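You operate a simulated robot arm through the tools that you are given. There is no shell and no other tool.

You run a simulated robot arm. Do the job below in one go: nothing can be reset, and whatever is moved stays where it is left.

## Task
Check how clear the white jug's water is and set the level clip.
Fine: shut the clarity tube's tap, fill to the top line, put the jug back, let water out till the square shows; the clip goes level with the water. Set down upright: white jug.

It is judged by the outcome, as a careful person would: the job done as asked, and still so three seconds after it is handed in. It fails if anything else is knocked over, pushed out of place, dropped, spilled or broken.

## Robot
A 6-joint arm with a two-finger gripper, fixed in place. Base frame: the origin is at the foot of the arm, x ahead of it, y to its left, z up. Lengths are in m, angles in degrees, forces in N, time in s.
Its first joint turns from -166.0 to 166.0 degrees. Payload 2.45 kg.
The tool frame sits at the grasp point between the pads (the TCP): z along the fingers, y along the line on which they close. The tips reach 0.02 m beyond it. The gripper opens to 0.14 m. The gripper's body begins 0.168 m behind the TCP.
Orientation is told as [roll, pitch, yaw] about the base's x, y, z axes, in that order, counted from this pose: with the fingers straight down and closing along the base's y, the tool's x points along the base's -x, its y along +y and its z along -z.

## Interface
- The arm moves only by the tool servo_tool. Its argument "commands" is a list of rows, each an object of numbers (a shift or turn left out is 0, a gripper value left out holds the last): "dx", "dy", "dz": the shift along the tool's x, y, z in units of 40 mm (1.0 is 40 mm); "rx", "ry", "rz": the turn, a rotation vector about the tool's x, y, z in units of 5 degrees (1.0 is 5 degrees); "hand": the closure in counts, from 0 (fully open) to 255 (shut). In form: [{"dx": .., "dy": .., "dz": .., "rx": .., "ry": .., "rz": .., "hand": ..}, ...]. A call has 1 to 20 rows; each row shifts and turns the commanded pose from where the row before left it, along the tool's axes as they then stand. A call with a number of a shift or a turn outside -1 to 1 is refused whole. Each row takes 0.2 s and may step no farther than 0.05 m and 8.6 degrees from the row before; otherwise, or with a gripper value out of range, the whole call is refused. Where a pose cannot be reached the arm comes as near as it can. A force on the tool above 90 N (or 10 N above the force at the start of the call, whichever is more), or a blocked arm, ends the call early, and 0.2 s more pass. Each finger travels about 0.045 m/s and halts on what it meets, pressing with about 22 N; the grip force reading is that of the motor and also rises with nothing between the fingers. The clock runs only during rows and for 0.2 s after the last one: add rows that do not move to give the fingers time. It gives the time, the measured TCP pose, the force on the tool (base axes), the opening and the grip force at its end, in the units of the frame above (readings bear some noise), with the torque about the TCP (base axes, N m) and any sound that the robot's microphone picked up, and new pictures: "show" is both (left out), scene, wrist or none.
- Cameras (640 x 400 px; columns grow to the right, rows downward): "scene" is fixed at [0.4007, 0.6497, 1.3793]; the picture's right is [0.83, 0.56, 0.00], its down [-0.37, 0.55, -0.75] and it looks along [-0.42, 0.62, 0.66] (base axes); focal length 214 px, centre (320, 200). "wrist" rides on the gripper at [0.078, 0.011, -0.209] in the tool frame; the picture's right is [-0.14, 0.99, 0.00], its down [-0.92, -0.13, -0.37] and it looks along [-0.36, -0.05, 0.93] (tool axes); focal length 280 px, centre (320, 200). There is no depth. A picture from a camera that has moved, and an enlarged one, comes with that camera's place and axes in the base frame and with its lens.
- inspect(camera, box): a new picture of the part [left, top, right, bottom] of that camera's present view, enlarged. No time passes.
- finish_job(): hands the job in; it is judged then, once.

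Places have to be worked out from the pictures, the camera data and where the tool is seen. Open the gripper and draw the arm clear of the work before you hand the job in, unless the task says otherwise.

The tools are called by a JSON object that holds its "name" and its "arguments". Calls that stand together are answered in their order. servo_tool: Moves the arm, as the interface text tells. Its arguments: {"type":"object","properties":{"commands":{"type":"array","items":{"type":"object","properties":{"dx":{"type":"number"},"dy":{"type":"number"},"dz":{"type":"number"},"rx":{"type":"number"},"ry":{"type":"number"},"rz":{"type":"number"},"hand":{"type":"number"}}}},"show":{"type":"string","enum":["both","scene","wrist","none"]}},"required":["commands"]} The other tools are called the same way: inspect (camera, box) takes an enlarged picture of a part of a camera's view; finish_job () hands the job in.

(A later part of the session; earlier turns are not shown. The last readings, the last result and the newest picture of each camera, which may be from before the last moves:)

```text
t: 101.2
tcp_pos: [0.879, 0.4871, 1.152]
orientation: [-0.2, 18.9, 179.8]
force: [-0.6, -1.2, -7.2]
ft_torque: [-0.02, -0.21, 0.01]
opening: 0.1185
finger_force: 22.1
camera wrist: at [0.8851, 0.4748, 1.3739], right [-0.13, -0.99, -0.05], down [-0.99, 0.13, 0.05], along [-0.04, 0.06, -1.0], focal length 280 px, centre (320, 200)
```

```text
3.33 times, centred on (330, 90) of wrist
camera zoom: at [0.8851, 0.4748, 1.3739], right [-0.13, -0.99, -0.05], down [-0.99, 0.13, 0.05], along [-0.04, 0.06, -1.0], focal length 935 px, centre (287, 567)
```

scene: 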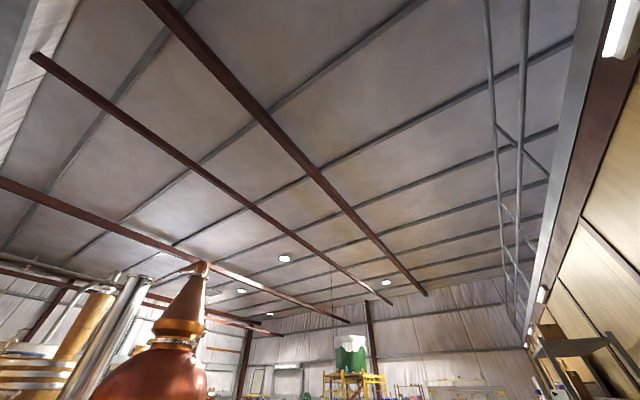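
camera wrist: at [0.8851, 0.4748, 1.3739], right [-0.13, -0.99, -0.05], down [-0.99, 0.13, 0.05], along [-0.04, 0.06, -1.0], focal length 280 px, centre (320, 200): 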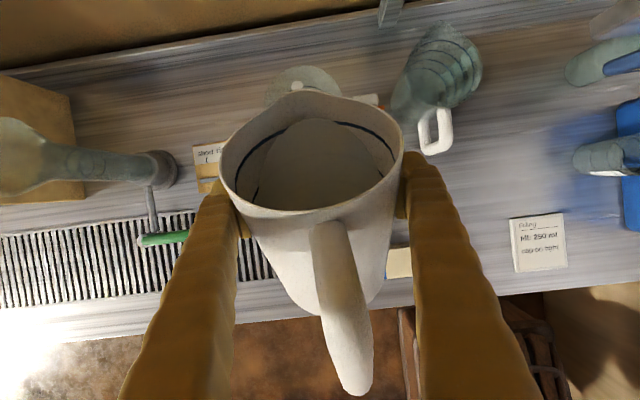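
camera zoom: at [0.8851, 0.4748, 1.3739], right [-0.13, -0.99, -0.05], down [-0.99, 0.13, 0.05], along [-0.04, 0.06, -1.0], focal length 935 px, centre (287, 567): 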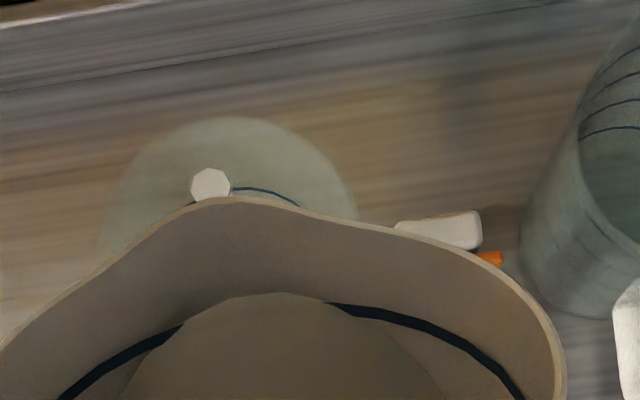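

About 0.3 kg has gone over by the force reading. I hold this tilt a moment to let the flow settle and read the weight again.

{"name": "servo_tool", "arguments": {"commands": [{"ry": 0}, {"ry": 0}, {"ry": 0}], "show": "wrist"}}

{"name": "inspect", "arguments": {"camera": "wrist", "box": [250, 50, 350, 120]}}

```text
t: 102.0
tcp_pos: [0.8787, 0.4866, 1.1527]
orientation: [-0.3, 19.0, 179.7]
force: [0.2, 0.1, -7.4]
ft_torque: [0.03, -0.22, 0.0]
opening: 0.1185
finger_force: 21.9
camera wrist: at [0.8851, 0.4748, 1.3739], right [-0.13, -0.99, -0.05], down [-0.99, 0.13, 0.05], along [-0.04, 0.06, -1.0], focal length 280 px, centre (320, 200)
```

wrist: 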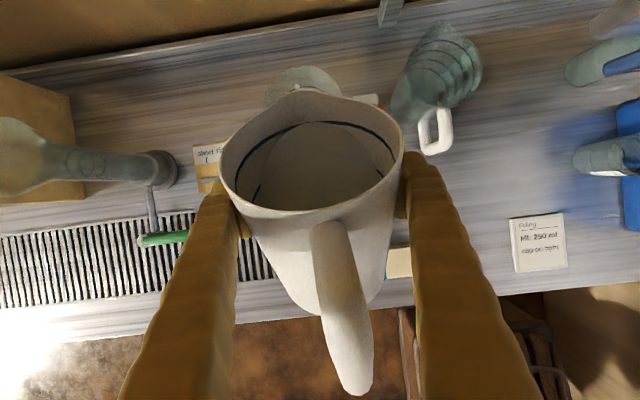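

```text
5.71 times, centred on (300, 85) of wrist
camera zoom: at [0.8851, 0.4748, 1.3739], right [-0.13, -0.99, -0.05], down [-0.99, 0.13, 0.05], along [-0.04, 0.06, -1.0], focal length 1602 px, centre (434, 857)
```

zoom: 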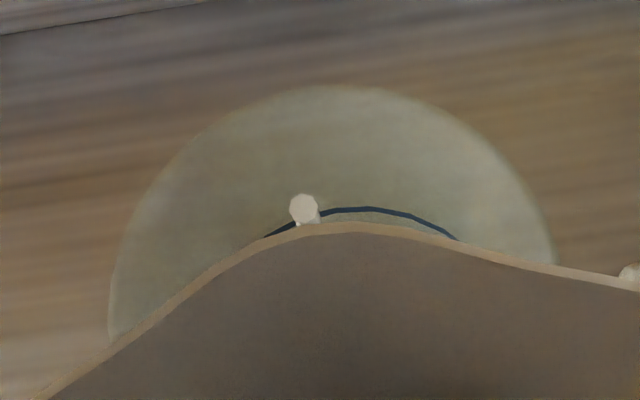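

The stream has thinned to almost nothing at 46°, about 0.3 kg poured in total. I tilt 3° more and let it settle, then look down the mouth again.

{"name": "servo_tool", "arguments": {"commands": [{"ry": -0.3}, {"ry": 0}, {"ry": -0.3}, {"ry": 0}, {"ry": 0}, {"ry": 0}, {"ry": 0}, {"ry": 0}], "show": "wrist"}}

{"name": "inspect", "arguments": {"camera": "wrist", "box": [250, 50, 350, 120]}}

```text
t: 103.8
tcp_pos: [0.879, 0.487, 1.1524]
orientation: [-0.3, 16.0, 179.8]
force: [0.8, -0.4, -6.1]
ft_torque: [-0.01, -0.17, 0.0]
opening: 0.1186
finger_force: 22.0
camera wrist: at [0.897, 0.475, 1.3731], right [-0.13, -0.99, -0.04], down [-0.99, 0.13, 0.1], along [-0.1, 0.06, -0.99], focal length 280 px, centre (320, 200)
```

wrist: 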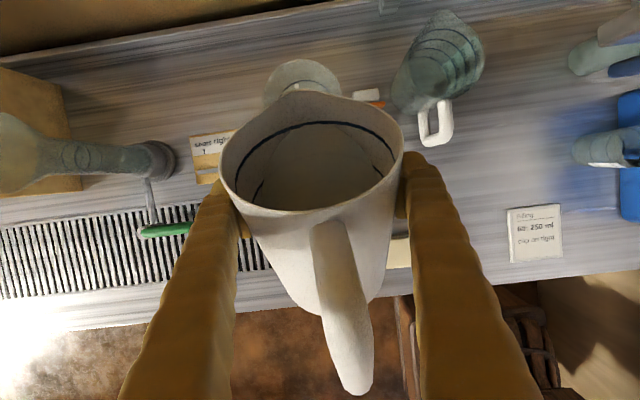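

```text
5.71 times, centred on (300, 85) of wrist
camera zoom: at [0.897, 0.475, 1.3731], right [-0.13, -0.99, -0.04], down [-0.99, 0.13, 0.1], along [-0.1, 0.06, -0.99], focal length 1602 px, centre (434, 857)
```

zoom: 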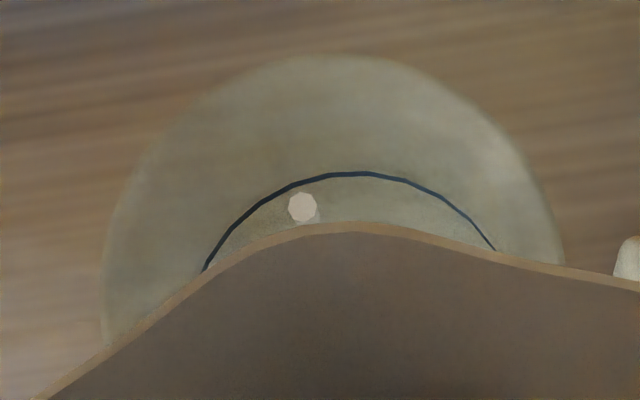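

Roughly 0.4 kg is over. I tilt back to stop the flow, retreat and shift sideways so the camera can see the tube's level beside the jug.

{"name": "servo_tool", "arguments": {"commands": [{"ry": 1}, {"ry": 1}, {"ry": 1}, {"ry": 1}, {"ry": 1}, {"ry": 1}, {"dx": -0.4, "dz": -0.41}, {"dx": -0.56, "dz": -0.58}, {"dx": -0.56, "dz": -0.58}, {"dx": -0.56, "dz": -0.58}, {"ry": 0.95}, {"ry": 0.95}, {"ry": 0.95}, {"ry": 0.95}, {"dy": 0.6}, {"dy": 0.9}, {"dy": 0.9}, {"dy": 0.9}, {"dy": 0.6}], "show": "wrist"}}

{"name": "inspect", "arguments": {"camera": "wrist", "box": [80, 40, 260, 240]}}

```text
t: 107.8
tcp_pos: [0.7588, 0.3313, 1.1479]
orientation: [-0.7, 65.0, 179.3]
force: [0.7, -0.2, -6.8]
ft_torque: [0.01, -0.17, 0.02]
opening: 0.1186
finger_force: 22.0
camera wrist: at [0.603, 0.318, 1.3058], right [-0.06, -0.99, -0.13], down [-0.72, 0.13, -0.68], along [0.69, 0.05, -0.72], focal length 280 px, centre (320, 200)
```

wrist: 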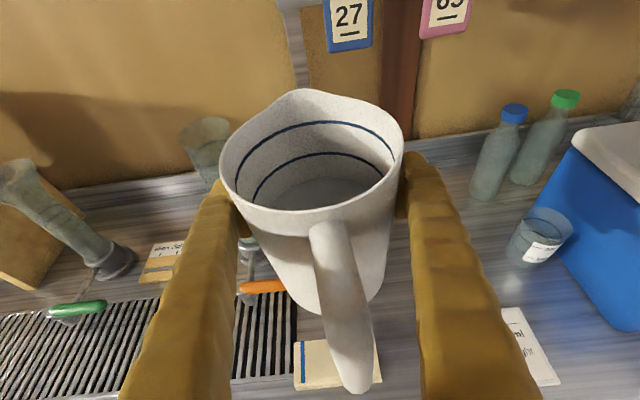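

```text
2.00 times, centred on (170, 140) of wrist
camera zoom: at [0.603, 0.318, 1.3058], right [-0.06, -0.99, -0.13], down [-0.72, 0.13, -0.68], along [0.69, 0.05, -0.72], focal length 561 px, centre (620, 320)
```

zoom: 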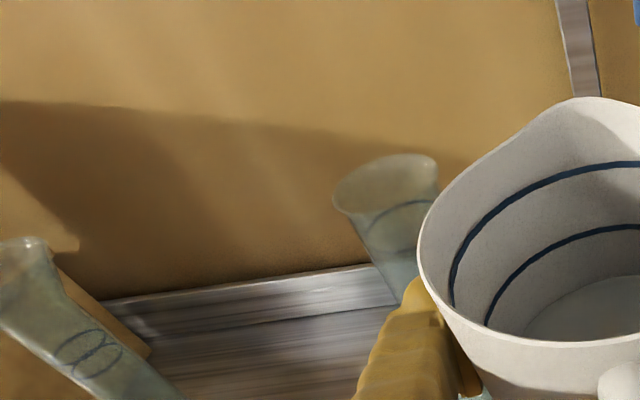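

The tube is half hidden behind the finger; I shift 9 cm more toward -y to bring it into the clear.

{"name": "servo_tool", "arguments": {"commands": [{"dy": 0.7}, {"dy": 0.9}, {"dy": 0.7}], "show": "wrist"}}

{"name": "inspect", "arguments": {"camera": "wrist", "box": [60, 80, 220, 280]}}

```text
t: 108.6
tcp_pos: [0.7568, 0.2378, 1.147]
orientation: [-0.7, 65.0, 179.2]
force: [0.0, -0.4, -6.2]
ft_torque: [0.02, -0.14, 0.01]
opening: 0.1185
finger_force: 22.2
camera wrist: at [0.6013, 0.2258, 1.3066], right [-0.06, -0.99, -0.13], down [-0.72, 0.13, -0.68], along [0.69, 0.05, -0.72], focal length 280 px, centre (320, 200)
```

wrist: 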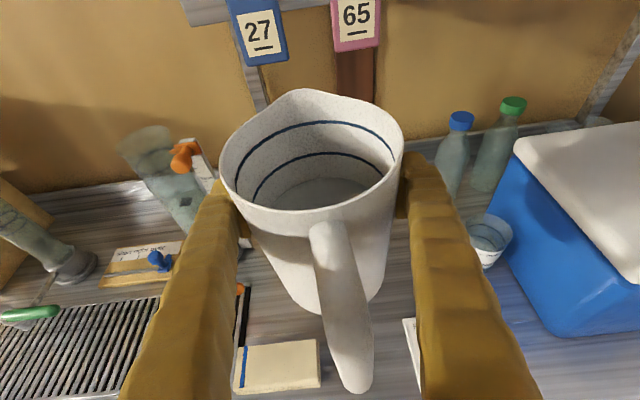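

```text
2.00 times, centred on (140, 180) of wrist
camera zoom: at [0.6013, 0.2258, 1.3066], right [-0.06, -0.99, -0.13], down [-0.72, 0.13, -0.68], along [0.69, 0.05, -0.72], focal length 561 px, centre (680, 240)
```

zoom: 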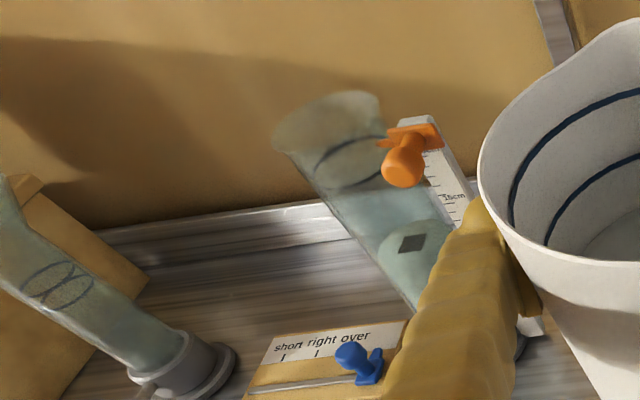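

The tube now holds water to about half: its surface disc, with the square showing on it, is near z 0.96, while the top line is near 1.05. So about as much again is needed; I bring the jug back over the mouth along the same path.

{"name": "servo_tool", "arguments": {"commands": [{"dy": -0.6}, {"dy": -0.9}, {"dy": -0.9}, {"dy": -0.9}, {"dy": -0.9}, {"dy": -0.9}, {"dy": -0.7}, {"dy": -0.43}, {"ry": -0.95}, {"ry": -0.95}, {"ry": -0.95}, {"ry": -0.95}, {"dx": 0.4, "dz": 0.415}, {"dx": 0.58, "dz": 0.6}, {"dx": 0.58, "dz": 0.6}, {"dx": 0.6, "dz": 0.575}], "show": "wrist"}}

```text
t: 112.0
tcp_pos: [0.884, 0.4866, 1.1541]
orientation: [-0.5, 45.9, 179.5]
force: [0.1, 0.0, -6.5]
ft_torque: [0.01, -0.13, -0.01]
opening: 0.1186
finger_force: 22.2
camera wrist: at [0.7875, 0.4752, 1.3542], right [-0.1, -0.99, -0.1], down [-0.91, 0.13, -0.4], along [0.41, 0.05, -0.91], focal length 280 px, centre (320, 200)
```

wrist: 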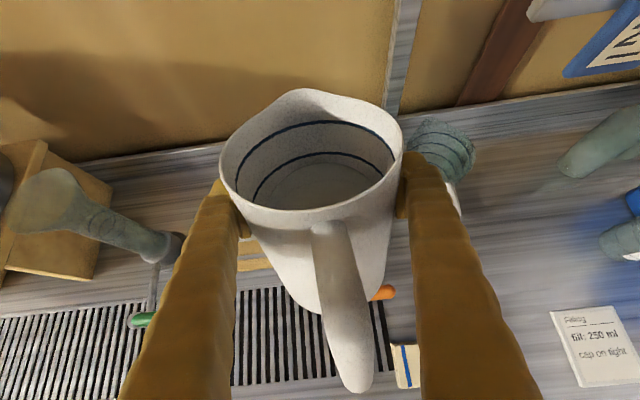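

In position again. I tilt quickly back to 48°, then slowly on, watching the stream.

{"name": "servo_tool", "arguments": {"commands": [{"ry": -0.95}, {"ry": -0.95}, {"ry": -0.95}, {"ry": -0.95}, {"ry": -0.95}, {"ry": -0.95}, {"ry": -0.2}, {"ry": -0.2}, {"ry": -0.2}, {"ry": 0}, {"ry": -0.2}, {"ry": 0}], "show": "wrist"}}

{"name": "inspect", "arguments": {"camera": "wrist", "box": [230, 30, 370, 120]}}

```text
t: 114.6
tcp_pos: [0.8837, 0.4887, 1.1519]
orientation: [-0.3, 13.5, 179.9]
force: [-0.5, -0.5, -6.8]
ft_torque: [0.02, -0.2, 0.05]
opening: 0.1187
finger_force: 22.5
camera wrist: at [0.9097, 0.476, 1.3725], right [-0.14, -0.99, -0.04], down [-0.98, 0.13, 0.15], along [-0.14, 0.06, -0.99], focal length 280 px, centre (320, 200)
```

wrist: 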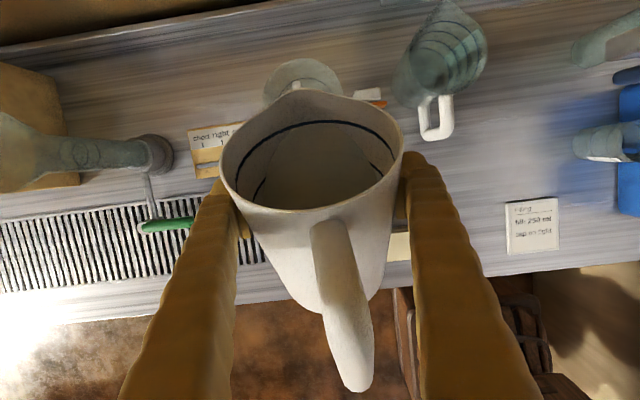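

```text
4.44 times, centred on (300, 75) of wrist
camera zoom: at [0.9097, 0.476, 1.3725], right [-0.14, -0.99, -0.04], down [-0.98, 0.13, 0.15], along [-0.14, 0.06, -0.99], focal length 1246 px, centre (409, 756)
```

zoom: 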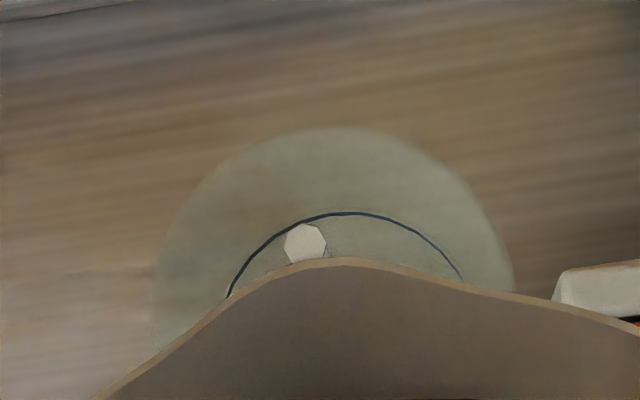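

The stream again falls into the centre of the mouth. I continue tilting slowly to about 60°.

{"name": "servo_tool", "arguments": {"commands": [{"ry": 0}, {"ry": -0.25}, {"ry": 0}, {"ry": -0.25}, {"ry": 0}, {"ry": -0.25}, {"ry": 0}, {"ry": -0.25}, {"ry": 0}, {"ry": -0.25}, {"ry": 0}, {"ry": -0.25}, {"ry": 0}, {"ry": 0}], "show": "wrist"}}

{"name": "inspect", "arguments": {"camera": "wrist", "box": [230, 20, 370, 110]}}

```text
t: 117.6
tcp_pos: [0.8822, 0.4886, 1.1513]
orientation: [-0.3, 6.0, 179.9]
force: [-0.7, -0.3, -4.8]
ft_torque: [0.05, -0.1, 0.0]
opening: 0.1185
finger_force: 22.2
camera wrist: at [0.9386, 0.4761, 1.3677], right [-0.14, -0.99, -0.02], down [-0.95, 0.13, 0.27], along [-0.27, 0.06, -0.96], focal length 280 px, centre (320, 200)
```

wrist: 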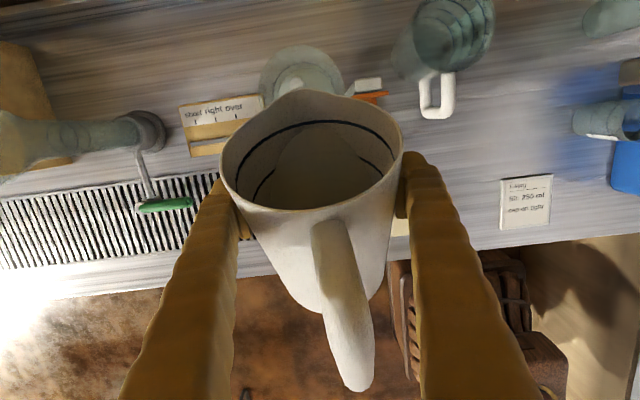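

```text
4.44 times, centred on (300, 65) of wrist
camera zoom: at [0.9386, 0.4761, 1.3677], right [-0.14, -0.99, -0.02], down [-0.95, 0.13, 0.27], along [-0.27, 0.06, -0.96], focal length 1246 px, centre (409, 800)
```

zoom: 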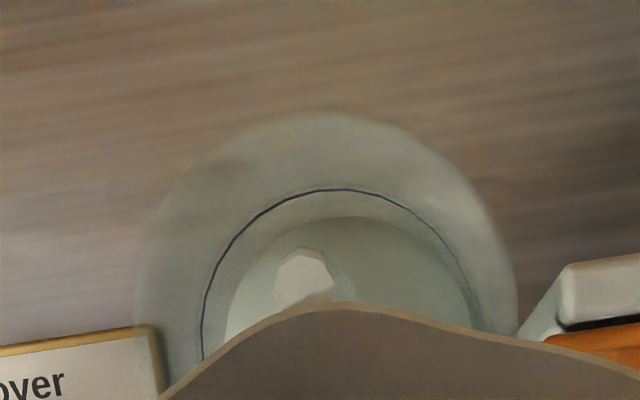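

Now the water surface shows inside, about 37 mm below the line ring. I hold here to let the stream settle, then look again.

{"name": "servo_tool", "arguments": {"commands": [{"ry": 0}, {"ry": 0}, {"ry": 0}, {"ry": 0}], "show": "none"}}

{"name": "inspect", "arguments": {"camera": "wrist", "box": [230, 20, 370, 110]}}

```text
t: 118.6
tcp_pos: [0.8823, 0.4888, 1.1515]
orientation: [-0.3, 5.9, 179.9]
force: [-0.6, -1.2, -4.7]
ft_torque: [0.0, -0.09, 0.03]
opening: 0.1183
finger_force: 22.3
```

```text
4.44 times, centred on (300, 65) of wrist
camera zoom: at [0.9386, 0.4761, 1.3677], right [-0.14, -0.99, -0.02], down [-0.95, 0.13, 0.27], along [-0.27, 0.06, -0.96], focal length 1246 px, centre (409, 800)
```

zoom: 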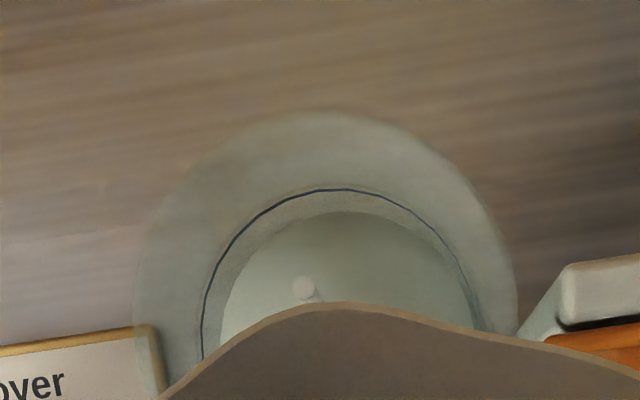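

The stream has nearly stopped with the surface about 2 cm below the line. I tilt in small steps with pauses to creep up to it.

{"name": "servo_tool", "arguments": {"commands": [{"ry": -0.2}, {"ry": 0}, {"ry": -0.15}, {"ry": 0}, {"ry": 0}, {"ry": 0}, {"ry": 0}, {"ry": 0}], "show": "none"}}

{"name": "inspect", "arguments": {"camera": "wrist", "box": [230, 20, 370, 110]}}

```text
t: 120.4
tcp_pos: [0.883, 0.4892, 1.153]
orientation: [-0.3, 4.2, 179.8]
force: [-1.1, -1.0, -4.2]
ft_torque: [-0.01, -0.13, 0.03]
opening: 0.1183
finger_force: 21.7
```

```text
4.44 times, centred on (300, 65) of wrist
camera zoom: at [0.9451, 0.4759, 1.3658], right [-0.14, -0.99, -0.02], down [-0.94, 0.13, 0.3], along [-0.3, 0.06, -0.95], focal length 1246 px, centre (409, 800)
```

zoom: 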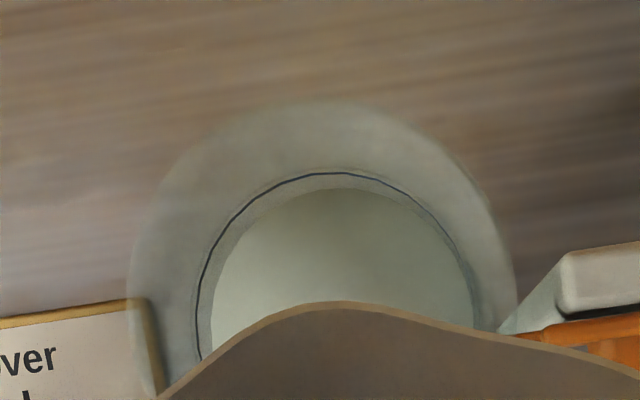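

The stream has ended and the surface is now within about a centimetre of the line. I tilt back, retreat and look from the side for a precise reading.

{"name": "servo_tool", "arguments": {"commands": [{"ry": 1}, {"ry": 1}, {"ry": 1}, {"ry": 1}, {"ry": 1}, {"ry": 1}, {"ry": 1}, {"ry": 1}, {"ry": 0.3}, {"dx": -0.4, "dz": -0.41}, {"dx": -0.56, "dz": -0.58}, {"dx": -0.56, "dz": -0.58}, {"dx": -0.56, "dz": -0.58}, {"ry": 0.95}, {"ry": 0.95}, {"ry": 0.95}, {"ry": 0.95}], "show": "none"}}

{"name": "servo_tool", "arguments": {"commands": [{"dy": 0.6}, {"dy": 0.9}, {"dy": 0.9}, {"dy": 0.9}, {"dy": 0.9}, {"dy": 0.9}, {"dy": 0.9}, {"dy": 0.6}, {"dy": 0.4}], "show": "wrist"}}

{"name": "inspect", "arguments": {"camera": "wrist", "box": [60, 80, 220, 280]}}

```text
t: 124.0
tcp_pos: [0.7626, 0.4891, 1.1513]
orientation: [-0.9, 64.6, 179.2]
force: [0.2, 0.7, -4.6]
ft_torque: [0.01, -0.1, 0.02]
opening: 0.1181
finger_force: 21.8
```

```text
t: 126.0
tcp_pos: [0.7631, 0.2097, 1.1517]
orientation: [-0.7, 64.6, 179.4]
force: [-0.8, -0.8, -4.4]
ft_torque: [-0.01, -0.07, -0.03]
opening: 0.1186
finger_force: 21.8
camera wrist: at [0.6065, 0.197, 1.3104], right [-0.06, -0.99, -0.13], down [-0.73, 0.13, -0.67], along [0.68, 0.05, -0.73], focal length 280 px, centre (320, 200)
```

wrist: 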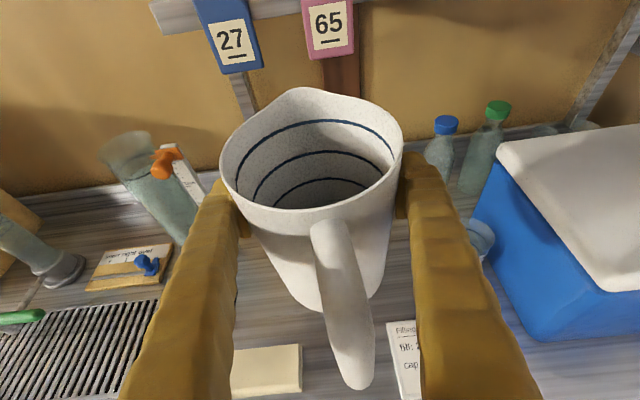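

```text
2.00 times, centred on (140, 180) of wrist
camera zoom: at [0.6065, 0.197, 1.3104], right [-0.06, -0.99, -0.13], down [-0.73, 0.13, -0.67], along [0.68, 0.05, -0.73], focal length 561 px, centre (680, 240)
```

zoom: 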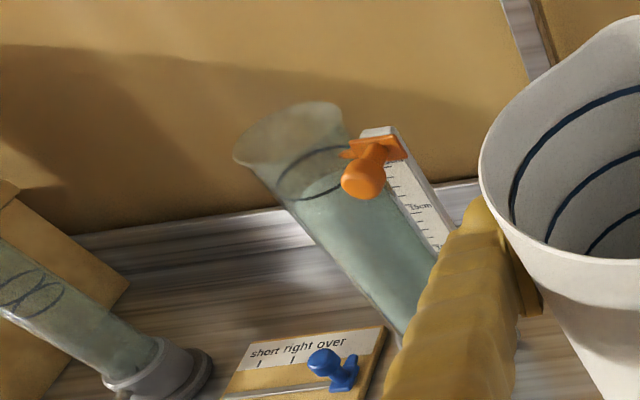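

The tube is now filled almost to the ring and the square no longer shows. I enlarge further to judge the gap.

{"name": "inspect", "arguments": {"camera": "wrist", "box": [110, 125, 180, 190]}}

```text
6.15 times, centred on (145, 158) of wrist
camera zoom: at [0.6065, 0.197, 1.3104], right [-0.06, -0.99, -0.13], down [-0.73, 0.13, -0.67], along [0.68, 0.05, -0.73], focal length 1726 px, centre (1397, 462)
```

zoom: 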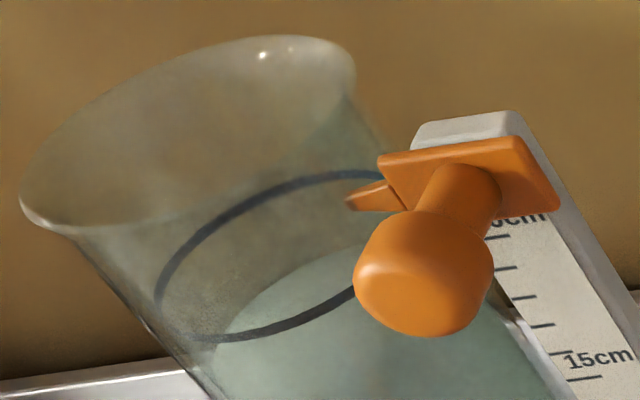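

The surface is still about 1.8 cm under the ring (which lies by the scale's 20 cm mark). I return over the mouth and pour the last bit carefully.

{"name": "servo_tool", "arguments": {"commands": [{"dy": -0.6}, {"dy": -0.95}, {"dy": -0.95}, {"dy": -0.95}, {"dy": -0.95}, {"dy": -0.95}, {"dy": -0.95}, {"dy": -0.68}, {"ry": -0.95}, {"ry": -0.95}, {"ry": -0.95}, {"ry": -0.95}, {"dx": 0.4, "dz": 0.415}, {"dx": 0.56, "dz": 0.58}, {"dx": 0.56, "dz": 0.58}, {"dx": 0.56, "dz": 0.58}], "show": "none"}}

{"name": "servo_tool", "arguments": {"commands": [{"ry": -1}, {"ry": -1}, {"ry": -1}, {"ry": -1}, {"ry": -1}, {"ry": -1}, {"ry": -1}, {"ry": -1}, {"ry": -0.3}, {"ry": -0.15}, {"ry": 0}, {"ry": 0}], "show": "none"}}

{"name": "inspect", "arguments": {"camera": "wrist", "box": [230, 20, 370, 110]}}

```text
t: 129.4
tcp_pos: [0.8825, 0.4877, 1.1528]
orientation: [-0.3, 45.7, 179.6]
force: [0.5, 0.6, -3.2]
ft_torque: [0.02, -0.05, 0.01]
opening: 0.1184
finger_force: 22.2
```

```text
t: 132.0
tcp_pos: [0.8825, 0.4866, 1.1519]
orientation: [-0.3, 3.3, 179.9]
force: [-0.7, -0.3, -4.4]
ft_torque: [0.0, -0.08, 0.02]
opening: 0.1183
finger_force: 22.0
```

```text
4.44 times, centred on (300, 65) of wrist
camera zoom: at [0.9478, 0.4747, 1.3643], right [-0.14, -0.99, -0.01], down [-0.94, 0.13, 0.31], along [-0.31, 0.06, -0.95], focal length 1246 px, centre (409, 800)
```

zoom: 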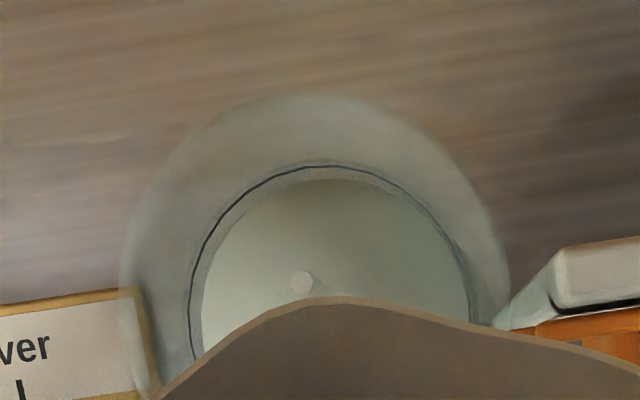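

A thin stream runs; the gap at the ring is closing. I add small tilts with waits.

{"name": "servo_tool", "arguments": {"commands": [{"ry": -0.2}, {"ry": 0}, {"ry": 0}, {"ry": 0}, {"ry": 0}], "show": "none"}}

{"name": "inspect", "arguments": {"camera": "wrist", "box": [230, 20, 370, 110]}}

```text
t: 133.2
tcp_pos: [0.8825, 0.4872, 1.1515]
orientation: [-0.3, 2.4, 179.9]
force: [0.1, -0.9, -3.6]
ft_torque: [0.01, -0.1, -0.02]
opening: 0.1184
finger_force: 22.2
```

```text
4.44 times, centred on (300, 65) of wrist
camera zoom: at [0.9514, 0.475, 1.363], right [-0.14, -0.99, -0.01], down [-0.94, 0.13, 0.33], along [-0.33, 0.06, -0.94], focal length 1246 px, centre (409, 800)
```

zoom: 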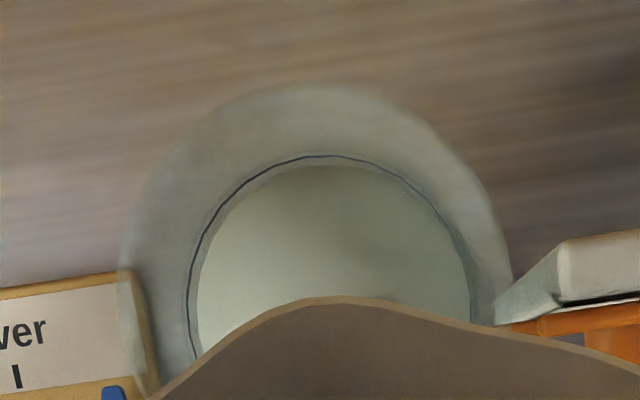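

Gap now roughly 9–10 mm. Another small tilt.

{"name": "servo_tool", "arguments": {"commands": [{"ry": -0.2}, {"ry": 0}, {"ry": 0}, {"ry": 0}, {"ry": 0}, {"ry": 0}], "show": "none"}}

{"name": "inspect", "arguments": {"camera": "wrist", "box": [230, 20, 370, 110]}}

```text
t: 134.6
tcp_pos: [0.8826, 0.4885, 1.1515]
orientation: [-0.3, 1.4, 179.8]
force: [-0.1, -0.3, -3.9]
ft_torque: [0.01, -0.11, 0.01]
opening: 0.1181
finger_force: 22.3
```

```text
4.44 times, centred on (300, 65) of wrist
camera zoom: at [0.9552, 0.4754, 1.3616], right [-0.14, -0.99, -0.01], down [-0.93, 0.13, 0.35], along [-0.34, 0.06, -0.94], focal length 1246 px, centre (409, 800)
```

zoom: 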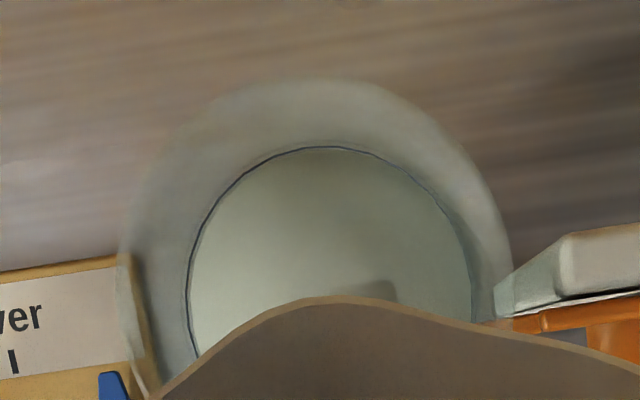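

The water's edge now nearly coincides with the ring. I enlarge to judge the remaining gap.

{"name": "inspect", "arguments": {"camera": "wrist", "box": [265, 45, 345, 95]}}

```text
8.00 times, centred on (305, 70) of wrist
camera zoom: at [0.9552, 0.4754, 1.3616], right [-0.14, -0.99, -0.01], down [-0.93, 0.13, 0.35], along [-0.34, 0.06, -0.94], focal length 2243 px, centre (440, 1240)
```

zoom: 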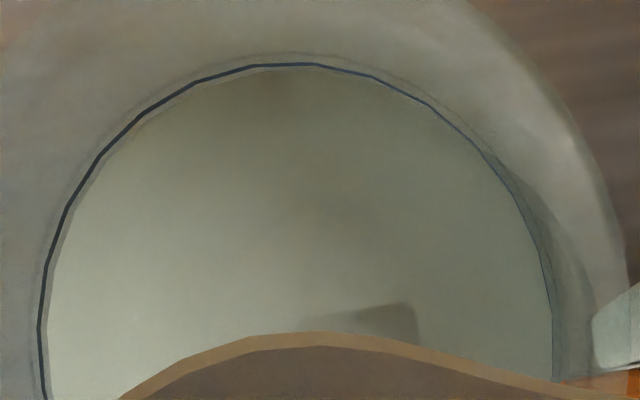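

It looks level to within a couple of millimetres. I tilt back, retreat and check from the side as before.

{"name": "servo_tool", "arguments": {"commands": [{"ry": 1}, {"ry": 1}, {"ry": 1}, {"ry": 1}, {"ry": 1}, {"ry": 1}, {"ry": 1}, {"ry": 1}, {"ry": 0.86}, {"dx": -0.4, "dz": -0.41}, {"dx": -0.56, "dz": -0.58}, {"dx": -0.56, "dz": -0.58}, {"dx": -0.56, "dz": -0.58}, {"ry": 0.95}, {"ry": 0.95}, {"ry": 0.95}, {"ry": 0.95}], "show": "none"}}

{"name": "servo_tool", "arguments": {"commands": [{"dy": 0.6}, {"dy": 0.9}, {"dy": 0.9}, {"dy": 0.9}, {"dy": 0.9}, {"dy": 0.9}, {"dy": 0.9}, {"dy": 0.6}, {"dy": 0.4}], "show": "wrist"}}

{"name": "inspect", "arguments": {"camera": "wrist", "box": [100, 120, 180, 200]}}

```text
t: 138.2
tcp_pos: [0.7627, 0.4894, 1.1531]
orientation: [-0.8, 64.8, 179.1]
force: [1.1, 0.2, -3.8]
ft_torque: [0.03, -0.08, 0.02]
opening: 0.1184
finger_force: 21.4
```

```text
t: 140.2
tcp_pos: [0.7606, 0.2075, 1.1508]
orientation: [-0.7, 64.7, 179.3]
force: [0.1, 0.3, -3.9]
ft_torque: [0.0, -0.05, 0.01]
opening: 0.118
finger_force: 22.0
camera wrist: at [0.6059, 0.1956, 1.3096], right [-0.06, -0.99, -0.13], down [-0.73, 0.13, -0.67], along [0.68, 0.05, -0.73], focal length 280 px, centre (320, 200)
```

wrist: 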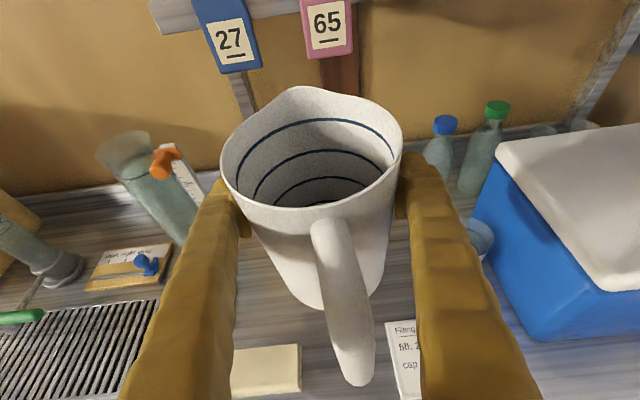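

```text
5.00 times, centred on (140, 160) of wrist
camera zoom: at [0.6059, 0.1956, 1.3096], right [-0.06, -0.99, -0.13], down [-0.73, 0.13, -0.67], along [0.68, 0.05, -0.73], focal length 1402 px, centre (1220, 400)
```

zoom: 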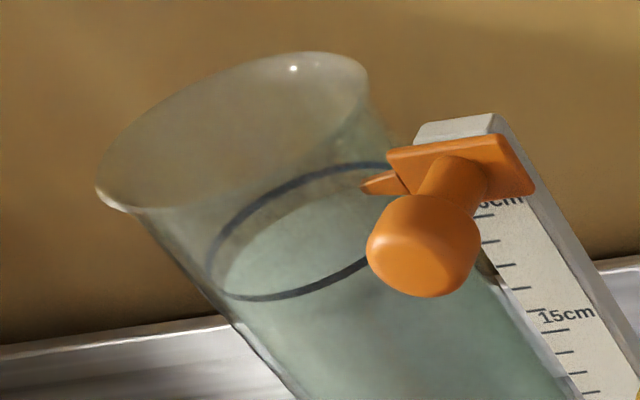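

I enlarge once more on the ring itself.

{"name": "inspect", "arguments": {"camera": "wrist", "box": [118, 140, 158, 165]}}

```text
16.00 times, centred on (138, 152) of wrist
camera zoom: at [0.6059, 0.1956, 1.3096], right [-0.06, -0.99, -0.13], down [-0.73, 0.13, -0.67], along [0.68, 0.05, -0.73], focal length 4486 px, centre (3232, 960)
```

zoom: 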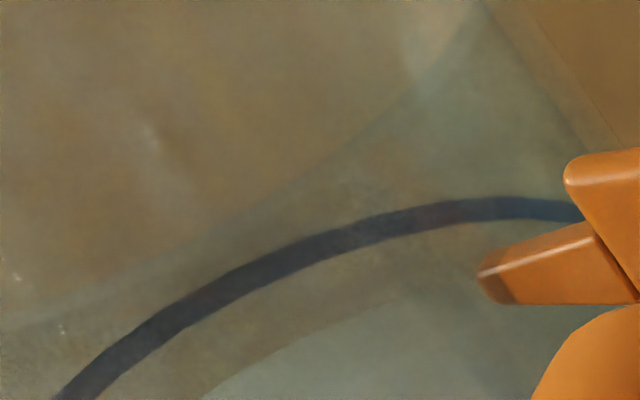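

The surface seems a few millimetres under the ring, but from this height the ring is seen too steeply. I lower the camera so the ring appears nearly edge-on.

{"name": "servo_tool", "arguments": {"commands": [{"dx": -0.6, "dz": 0.28}, {"dx": -0.85, "dz": 0.396}, {"dx": -0.85, "dz": 0.396}, {"dx": -0.7, "dz": 0.326}, {"dx": 0}], "show": "wrist"}}

{"name": "inspect", "arguments": {"camera": "wrist", "box": [60, 0, 180, 90]}}

```text
t: 141.4
tcp_pos: [0.7595, 0.209, 1.0181]
orientation: [-0.6, 64.7, 179.3]
force: [-0.4, 0.6, -3.8]
ft_torque: [-0.02, -0.07, 0.01]
opening: 0.1182
finger_force: 21.9
camera wrist: at [0.6046, 0.197, 1.1776], right [-0.06, -0.99, -0.13], down [-0.73, 0.13, -0.67], along [0.68, 0.05, -0.73], focal length 280 px, centre (320, 200)
```

wrist: 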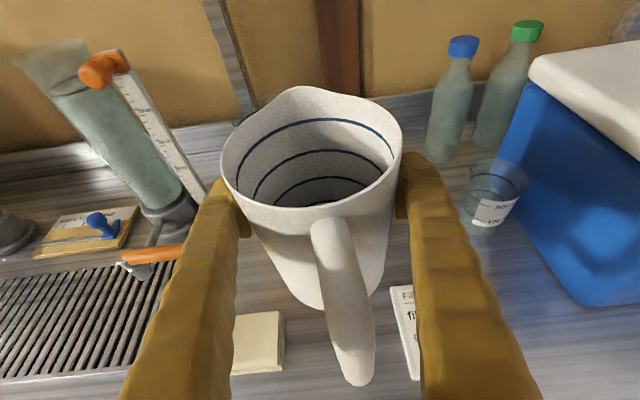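

```text
4.44 times, centred on (120, 45) of wrist
camera zoom: at [0.6046, 0.197, 1.1776], right [-0.06, -0.99, -0.13], down [-0.73, 0.13, -0.67], along [0.68, 0.05, -0.73], focal length 1246 px, centre (1209, 889)
```

zoom: 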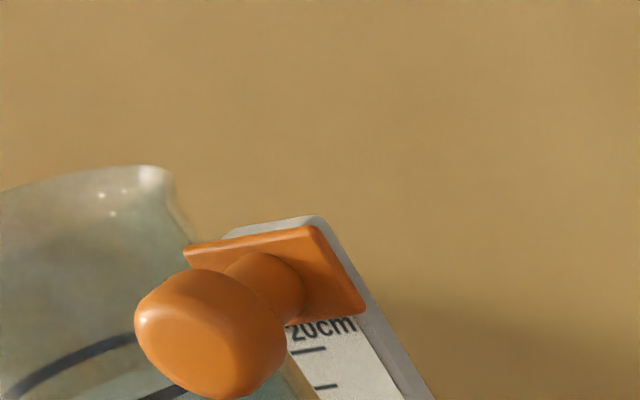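

The ring and surface are in view here, left of the clip's knob; I enlarge exactly there.

{"name": "inspect", "arguments": {"camera": "wrist", "box": [40, 55, 130, 125]}}

```text
5.71 times, centred on (85, 90) of wrist
camera zoom: at [0.6046, 0.197, 1.1776], right [-0.06, -0.99, -0.13], down [-0.73, 0.13, -0.67], along [0.68, 0.05, -0.73], focal length 1602 px, centre (1663, 829)
```

zoom: 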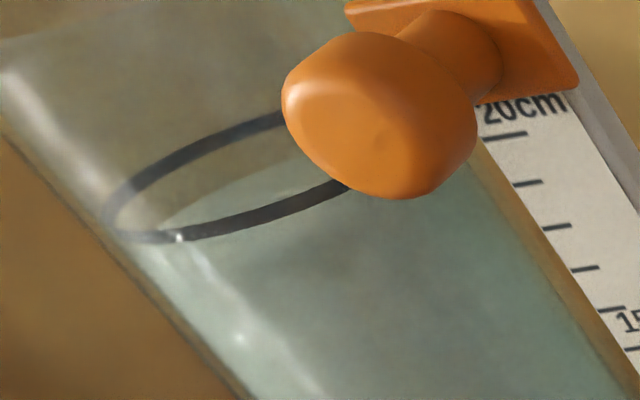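

Seen nearly edge-on, the surface is about 8–9 mm under the line. I go back for that last bit (roughly one more degree of tilt).

{"name": "servo_tool", "arguments": {"commands": [{"dx": 0.75, "dz": -0.35}, {"dx": 0.75, "dz": -0.35}, {"dx": 0.75, "dz": -0.35}, {"dx": 0.75, "dz": -0.35}, {"dy": -0.6}, {"dy": -0.95}, {"dy": -0.95}, {"dy": -0.95}, {"dy": -0.95}, {"dy": -0.95}, {"dy": -0.95}, {"dy": -0.7}, {"ry": -0.95}, {"ry": -0.95}, {"ry": -0.95}, {"ry": -0.95}, {"dx": 0.4, "dz": 0.415}, {"dx": 0.56, "dz": 0.58}, {"dx": 0.56, "dz": 0.58}, {"dx": 0.6, "dz": 0.62}], "show": "none"}}

{"name": "servo_tool", "arguments": {"commands": [{"ry": -1}, {"ry": -1}, {"ry": -1}, {"ry": -1}, {"ry": -1}, {"ry": -1}, {"ry": -1}, {"ry": -1}, {"ry": -0.6}, {"ry": -0.15}, {"ry": 0}, {"ry": 0}, {"ry": 0}], "show": "wrist"}}

{"name": "inspect", "arguments": {"camera": "wrist", "box": [265, 45, 345, 95]}}

```text
t: 145.6
tcp_pos: [0.8843, 0.4878, 1.1516]
orientation: [-0.4, 45.7, 179.4]
force: [-0.1, 0.2, -2.6]
ft_torque: [0.0, -0.03, 0.0]
opening: 0.1181
finger_force: 21.7
```

```text
t: 148.4
tcp_pos: [0.8859, 0.4869, 1.1514]
orientation: [-0.3, 1.9, 179.9]
force: [-0.2, -0.4, -3.7]
ft_torque: [-0.04, -0.1, 0.05]
opening: 0.1171
finger_force: 22.5
camera wrist: at [0.9555, 0.4752, 1.3624], right [-0.14, -0.99, -0.01], down [-0.93, 0.13, 0.34], along [-0.33, 0.06, -0.94], focal length 280 px, centre (320, 200)
```

wrist: 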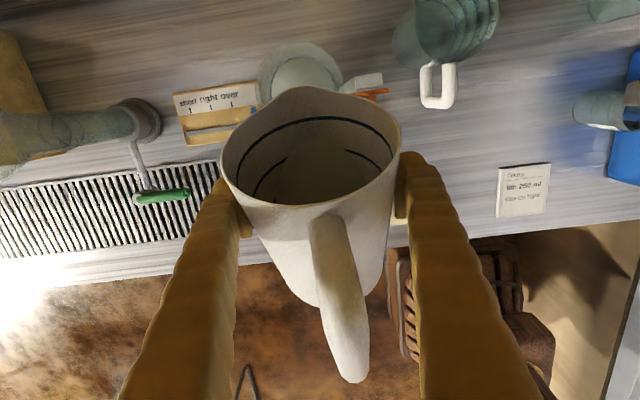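

```text
8.00 times, centred on (305, 70) of wrist
camera zoom: at [0.9555, 0.4752, 1.3624], right [-0.14, -0.99, -0.01], down [-0.93, 0.13, 0.34], along [-0.33, 0.06, -0.94], focal length 2243 px, centre (440, 1240)
```

zoom: 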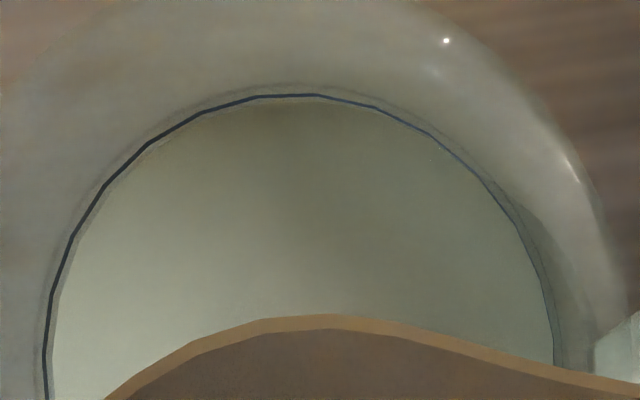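

No flow yet at this angle; I add the last degree in two small steps.

{"name": "servo_tool", "arguments": {"commands": [{"ry": -0.15}, {"ry": 0}, {"ry": -0.12}, {"ry": 0}, {"ry": 0}, {"ry": 0}, {"ry": 0}], "show": "none"}}

{"name": "inspect", "arguments": {"camera": "wrist", "box": [265, 45, 345, 95]}}

```text
t: 150.0
tcp_pos: [0.8848, 0.487, 1.1518]
orientation: [-0.2, 0.6, 180.0]
force: [0.0, -0.7, -3.3]
ft_torque: [0.01, -0.1, 0.03]
opening: 0.1169
finger_force: 21.8
```

```text
8.00 times, centred on (305, 70) of wrist
camera zoom: at [0.9603, 0.4754, 1.3605], right [-0.14, -0.99, -0.01], down [-0.92, 0.13, 0.36], along [-0.36, 0.06, -0.93], focal length 2243 px, centre (440, 1240)
```

zoom: 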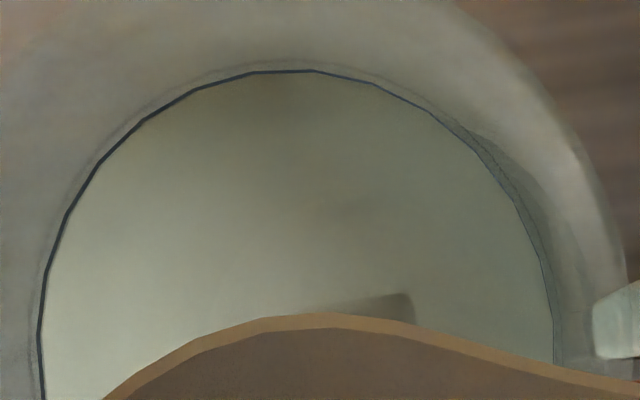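

The surface now meets the inner edge of the ring. By the previous side view I should still be about 3 mm low, so I add 0.4° more and then check from the side.

{"name": "servo_tool", "arguments": {"commands": [{"ry": -0.08}, {"ry": 0}, {"ry": 0}, {"ry": 0}, {"ry": 0}], "show": "none"}}

{"name": "inspect", "arguments": {"camera": "wrist", "box": [265, 45, 345, 95]}}

{"name": "servo_tool", "arguments": {"commands": [{"ry": 1}, {"ry": 1}, {"ry": 1}, {"ry": 1}, {"ry": 1}, {"ry": 1}, {"ry": 1}, {"ry": 1}, {"ry": 1}, {"ry": 0.1}, {"dx": -0.4, "dz": -0.41}, {"dx": -0.56, "dz": -0.58}, {"dx": -0.56, "dz": -0.58}, {"dx": -0.6, "dz": -0.62}, {"ry": 0.95}, {"ry": 0.95}, {"ry": 0.95}, {"ry": 0.95}], "show": "none"}}

{"name": "servo_tool", "arguments": {"commands": [{"dy": 0.6}, {"dy": 0.9}, {"dy": 0.9}, {"dy": 0.9}, {"dy": 0.9}, {"dy": 0.9}, {"dy": 0.9}, {"dy": 0.6}, {"dy": 0.4}, {"dx": -0.6, "dz": 0.28}, {"dx": -0.85, "dz": 0.396}, {"dx": -0.85, "dz": 0.396}, {"dx": -0.7, "dz": 0.326}, {"dx": 0}], "show": "wrist"}}

{"name": "inspect", "arguments": {"camera": "wrist", "box": [40, 55, 130, 125]}}

```text
t: 151.2
tcp_pos: [0.8854, 0.4866, 1.1512]
orientation: [-0.3, 0.2, 180.0]
force: [0.3, -0.2, -3.9]
ft_torque: [0.02, -0.09, -0.01]
opening: 0.1168
finger_force: 21.9
```

```text
8.00 times, centred on (305, 70) of wrist
camera zoom: at [0.9617, 0.4752, 1.3598], right [-0.14, -0.99, -0.01], down [-0.92, 0.13, 0.37], along [-0.36, 0.06, -0.93], focal length 2243 px, centre (440, 1240)
```

zoom: 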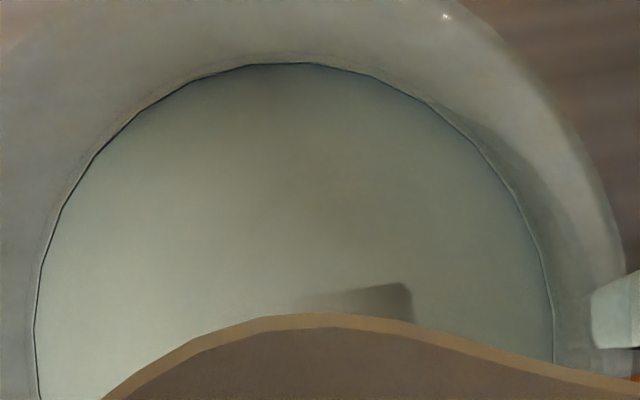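

```text
t: 155.0
tcp_pos: [0.7627, 0.4881, 1.1505]
orientation: [-0.8, 64.8, 179.2]
force: [-0.6, 1.0, -3.6]
ft_torque: [0.01, -0.05, 0.0]
opening: 0.1168
finger_force: 21.8
```

```text
t: 158.0
tcp_pos: [0.7629, 0.209, 1.018]
orientation: [-0.7, 64.7, 179.3]
force: [-0.9, 0.8, -3.1]
ft_torque: [0.0, -0.07, 0.03]
opening: 0.1164
finger_force: 21.6
camera wrist: at [0.6064, 0.1965, 1.1775], right [-0.06, -0.99, -0.13], down [-0.73, 0.13, -0.67], along [0.68, 0.05, -0.73], focal length 280 px, centre (320, 200)
```

wrist: 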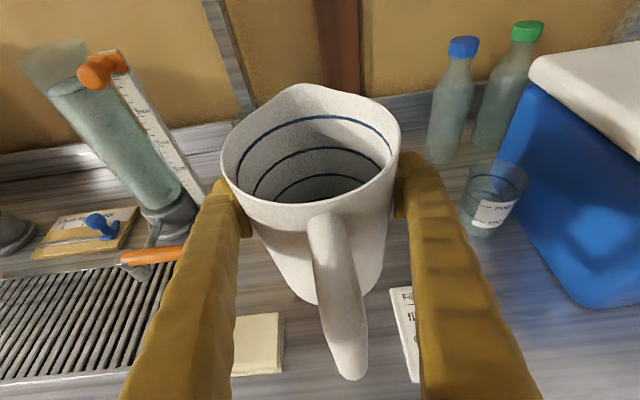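

```text
5.71 times, centred on (85, 90) of wrist
camera zoom: at [0.6064, 0.1965, 1.1775], right [-0.06, -0.99, -0.13], down [-0.73, 0.13, -0.67], along [0.68, 0.05, -0.73], focal length 1602 px, centre (1663, 829)
```

zoom: 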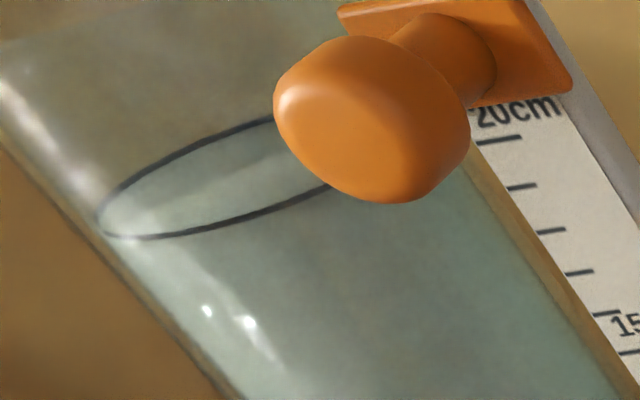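

The surface now fills the ring exactly: the tube is at the top line. The jug has begun creeping slightly in the grip again (0.1164), so I take it straight back to its place and lower it.

{"name": "servo_tool", "arguments": {"commands": [{"dy": 0.35}, {"dy": 0.35}, {"dx": -0.303, "dz": 0.53}, {"dx": -0.303, "dz": 0.53}, {"dx": -0.303, "dz": 0.53}, {"dx": -0.303, "dz": 0.53}, {"dx": -0.303, "dz": 0.53}, {"dx": -0.136, "dz": 0.064}, {"dx": -0.136, "dz": 0.064}, {"dx": -0.136, "dz": 0.064}, {"dx": 0}], "show": "wrist"}}

```text
t: 160.4
tcp_pos: [0.8315, 0.1814, 0.9012]
orientation: [-0.7, 64.6, 179.3]
force: [-0.4, 0.5, -2.6]
ft_torque: [0.03, -0.02, 0.01]
opening: 0.1164
finger_force: 22.4
camera wrist: at [0.6756, 0.1692, 1.06], right [-0.06, -0.99, -0.13], down [-0.73, 0.13, -0.67], along [0.68, 0.05, -0.73], focal length 280 px, centre (320, 200)
```

wrist: 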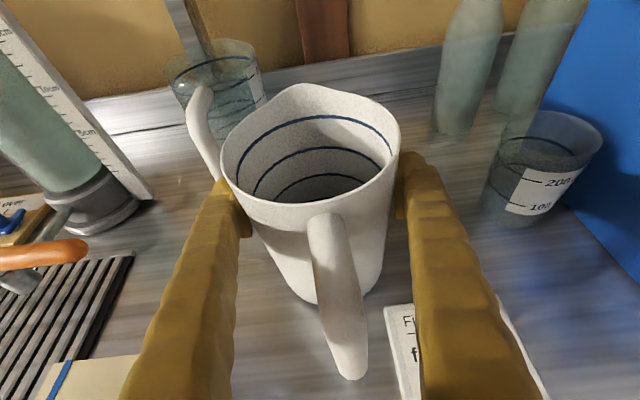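

Just above the bench at its old place. I lower the last centimetre in small steps watching the force.

{"name": "servo_tool", "arguments": {"commands": [{"dx": -0.068, "dz": 0.032}, {"dx": -0.068, "dz": 0.032}, {"dx": -0.068, "dz": 0.032}, {"dx": 0}], "show": "none"}}

{"name": "servo_tool", "arguments": {"commands": [{"dx": -0.045, "dz": 0.021}, {"dx": 0}], "show": "none"}}

```text
t: 161.4
tcp_pos: [0.8319, 0.1816, 0.8931]
orientation: [-0.6, 64.6, 179.4]
force: [0.9, -0.1, -2.8]
ft_torque: [0.02, -0.02, 0.02]
opening: 0.1166
finger_force: 21.7
```

```text
t: 162.0
tcp_pos: [0.8314, 0.1817, 0.8887]
orientation: [-0.7, 64.7, 179.4]
force: [-1.5, -0.1, 1.1]
ft_torque: [0.05, 0.25, -0.05]
opening: 0.1164
finger_force: 21.9
```

First contact with the bench. One more millimetre, then I release.

{"name": "servo_tool", "arguments": {"commands": [{"dx": -0.03, "dz": 0.014}, {"dx": 0}], "show": "none"}}

{"name": "servo_tool", "arguments": {"commands": [{"hand": 0}, {"hand": 0}, {"hand": 0}, {"hand": 0}], "show": "wrist"}}

```text
t: 162.6
tcp_pos: [0.831, 0.1811, 0.888]
orientation: [-0.6, 64.9, 179.2]
force: [4.1, -3.4, 10.9]
ft_torque: [-0.17, 0.38, 0.15]
opening: 0.1165
finger_force: 22.4
```

```text
t: 163.6
tcp_pos: [0.8312, 0.1808, 0.8879]
orientation: [-0.7, 64.7, 179.3]
force: [-0.1, 0.3, -0.8]
ft_torque: [-0.01, 0.03, -0.02]
opening: 0.1403
finger_force: 0.1
camera wrist: at [0.6756, 0.169, 1.0473], right [-0.06, -0.99, -0.13], down [-0.73, 0.13, -0.67], along [0.68, 0.05, -0.73], focal length 280 px, centre (320, 200)
```

wrist: 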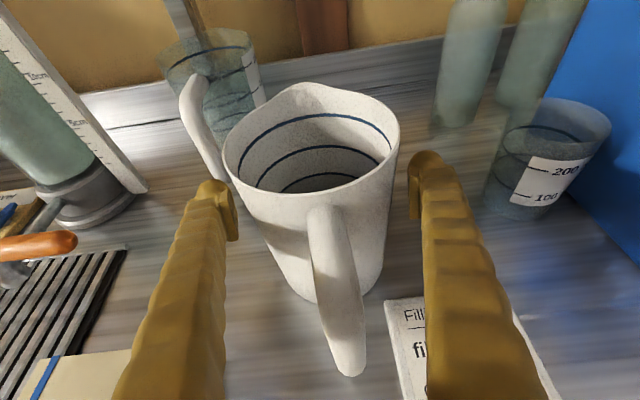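

The jug stands upright on its place. I rise straight up with open fingers until clear of it.

{"name": "servo_tool", "arguments": {"commands": [{"dx": 0.4, "dz": -0.188}, {"dx": 0.77, "dz": -0.362}, {"dx": 0.77, "dz": -0.362}, {"dx": 0.77, "dz": -0.362}, {"dx": 0.77, "dz": -0.362}, {"dx": 0.4, "dz": -0.7}, {"dx": 0.2, "dz": -0.9}], "show": "wrist"}}

```text
t: 165.2
tcp_pos: [0.7846, 0.1796, 1.0906]
orientation: [-0.7, 64.7, 179.3]
force: [-0.4, 0.8, -0.3]
ft_torque: [0.03, 0.0, -0.03]
opening: 0.1401
finger_force: 0.1
camera wrist: at [0.6291, 0.1673, 1.2503], right [-0.06, -0.99, -0.13], down [-0.73, 0.13, -0.67], along [0.68, 0.05, -0.73], focal length 280 px, centre (320, 200)
```

wrist: 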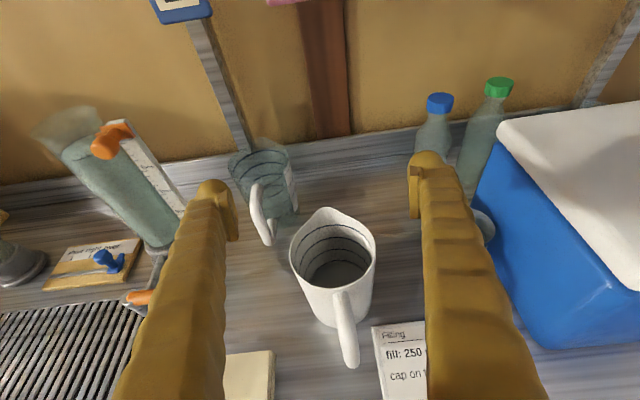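

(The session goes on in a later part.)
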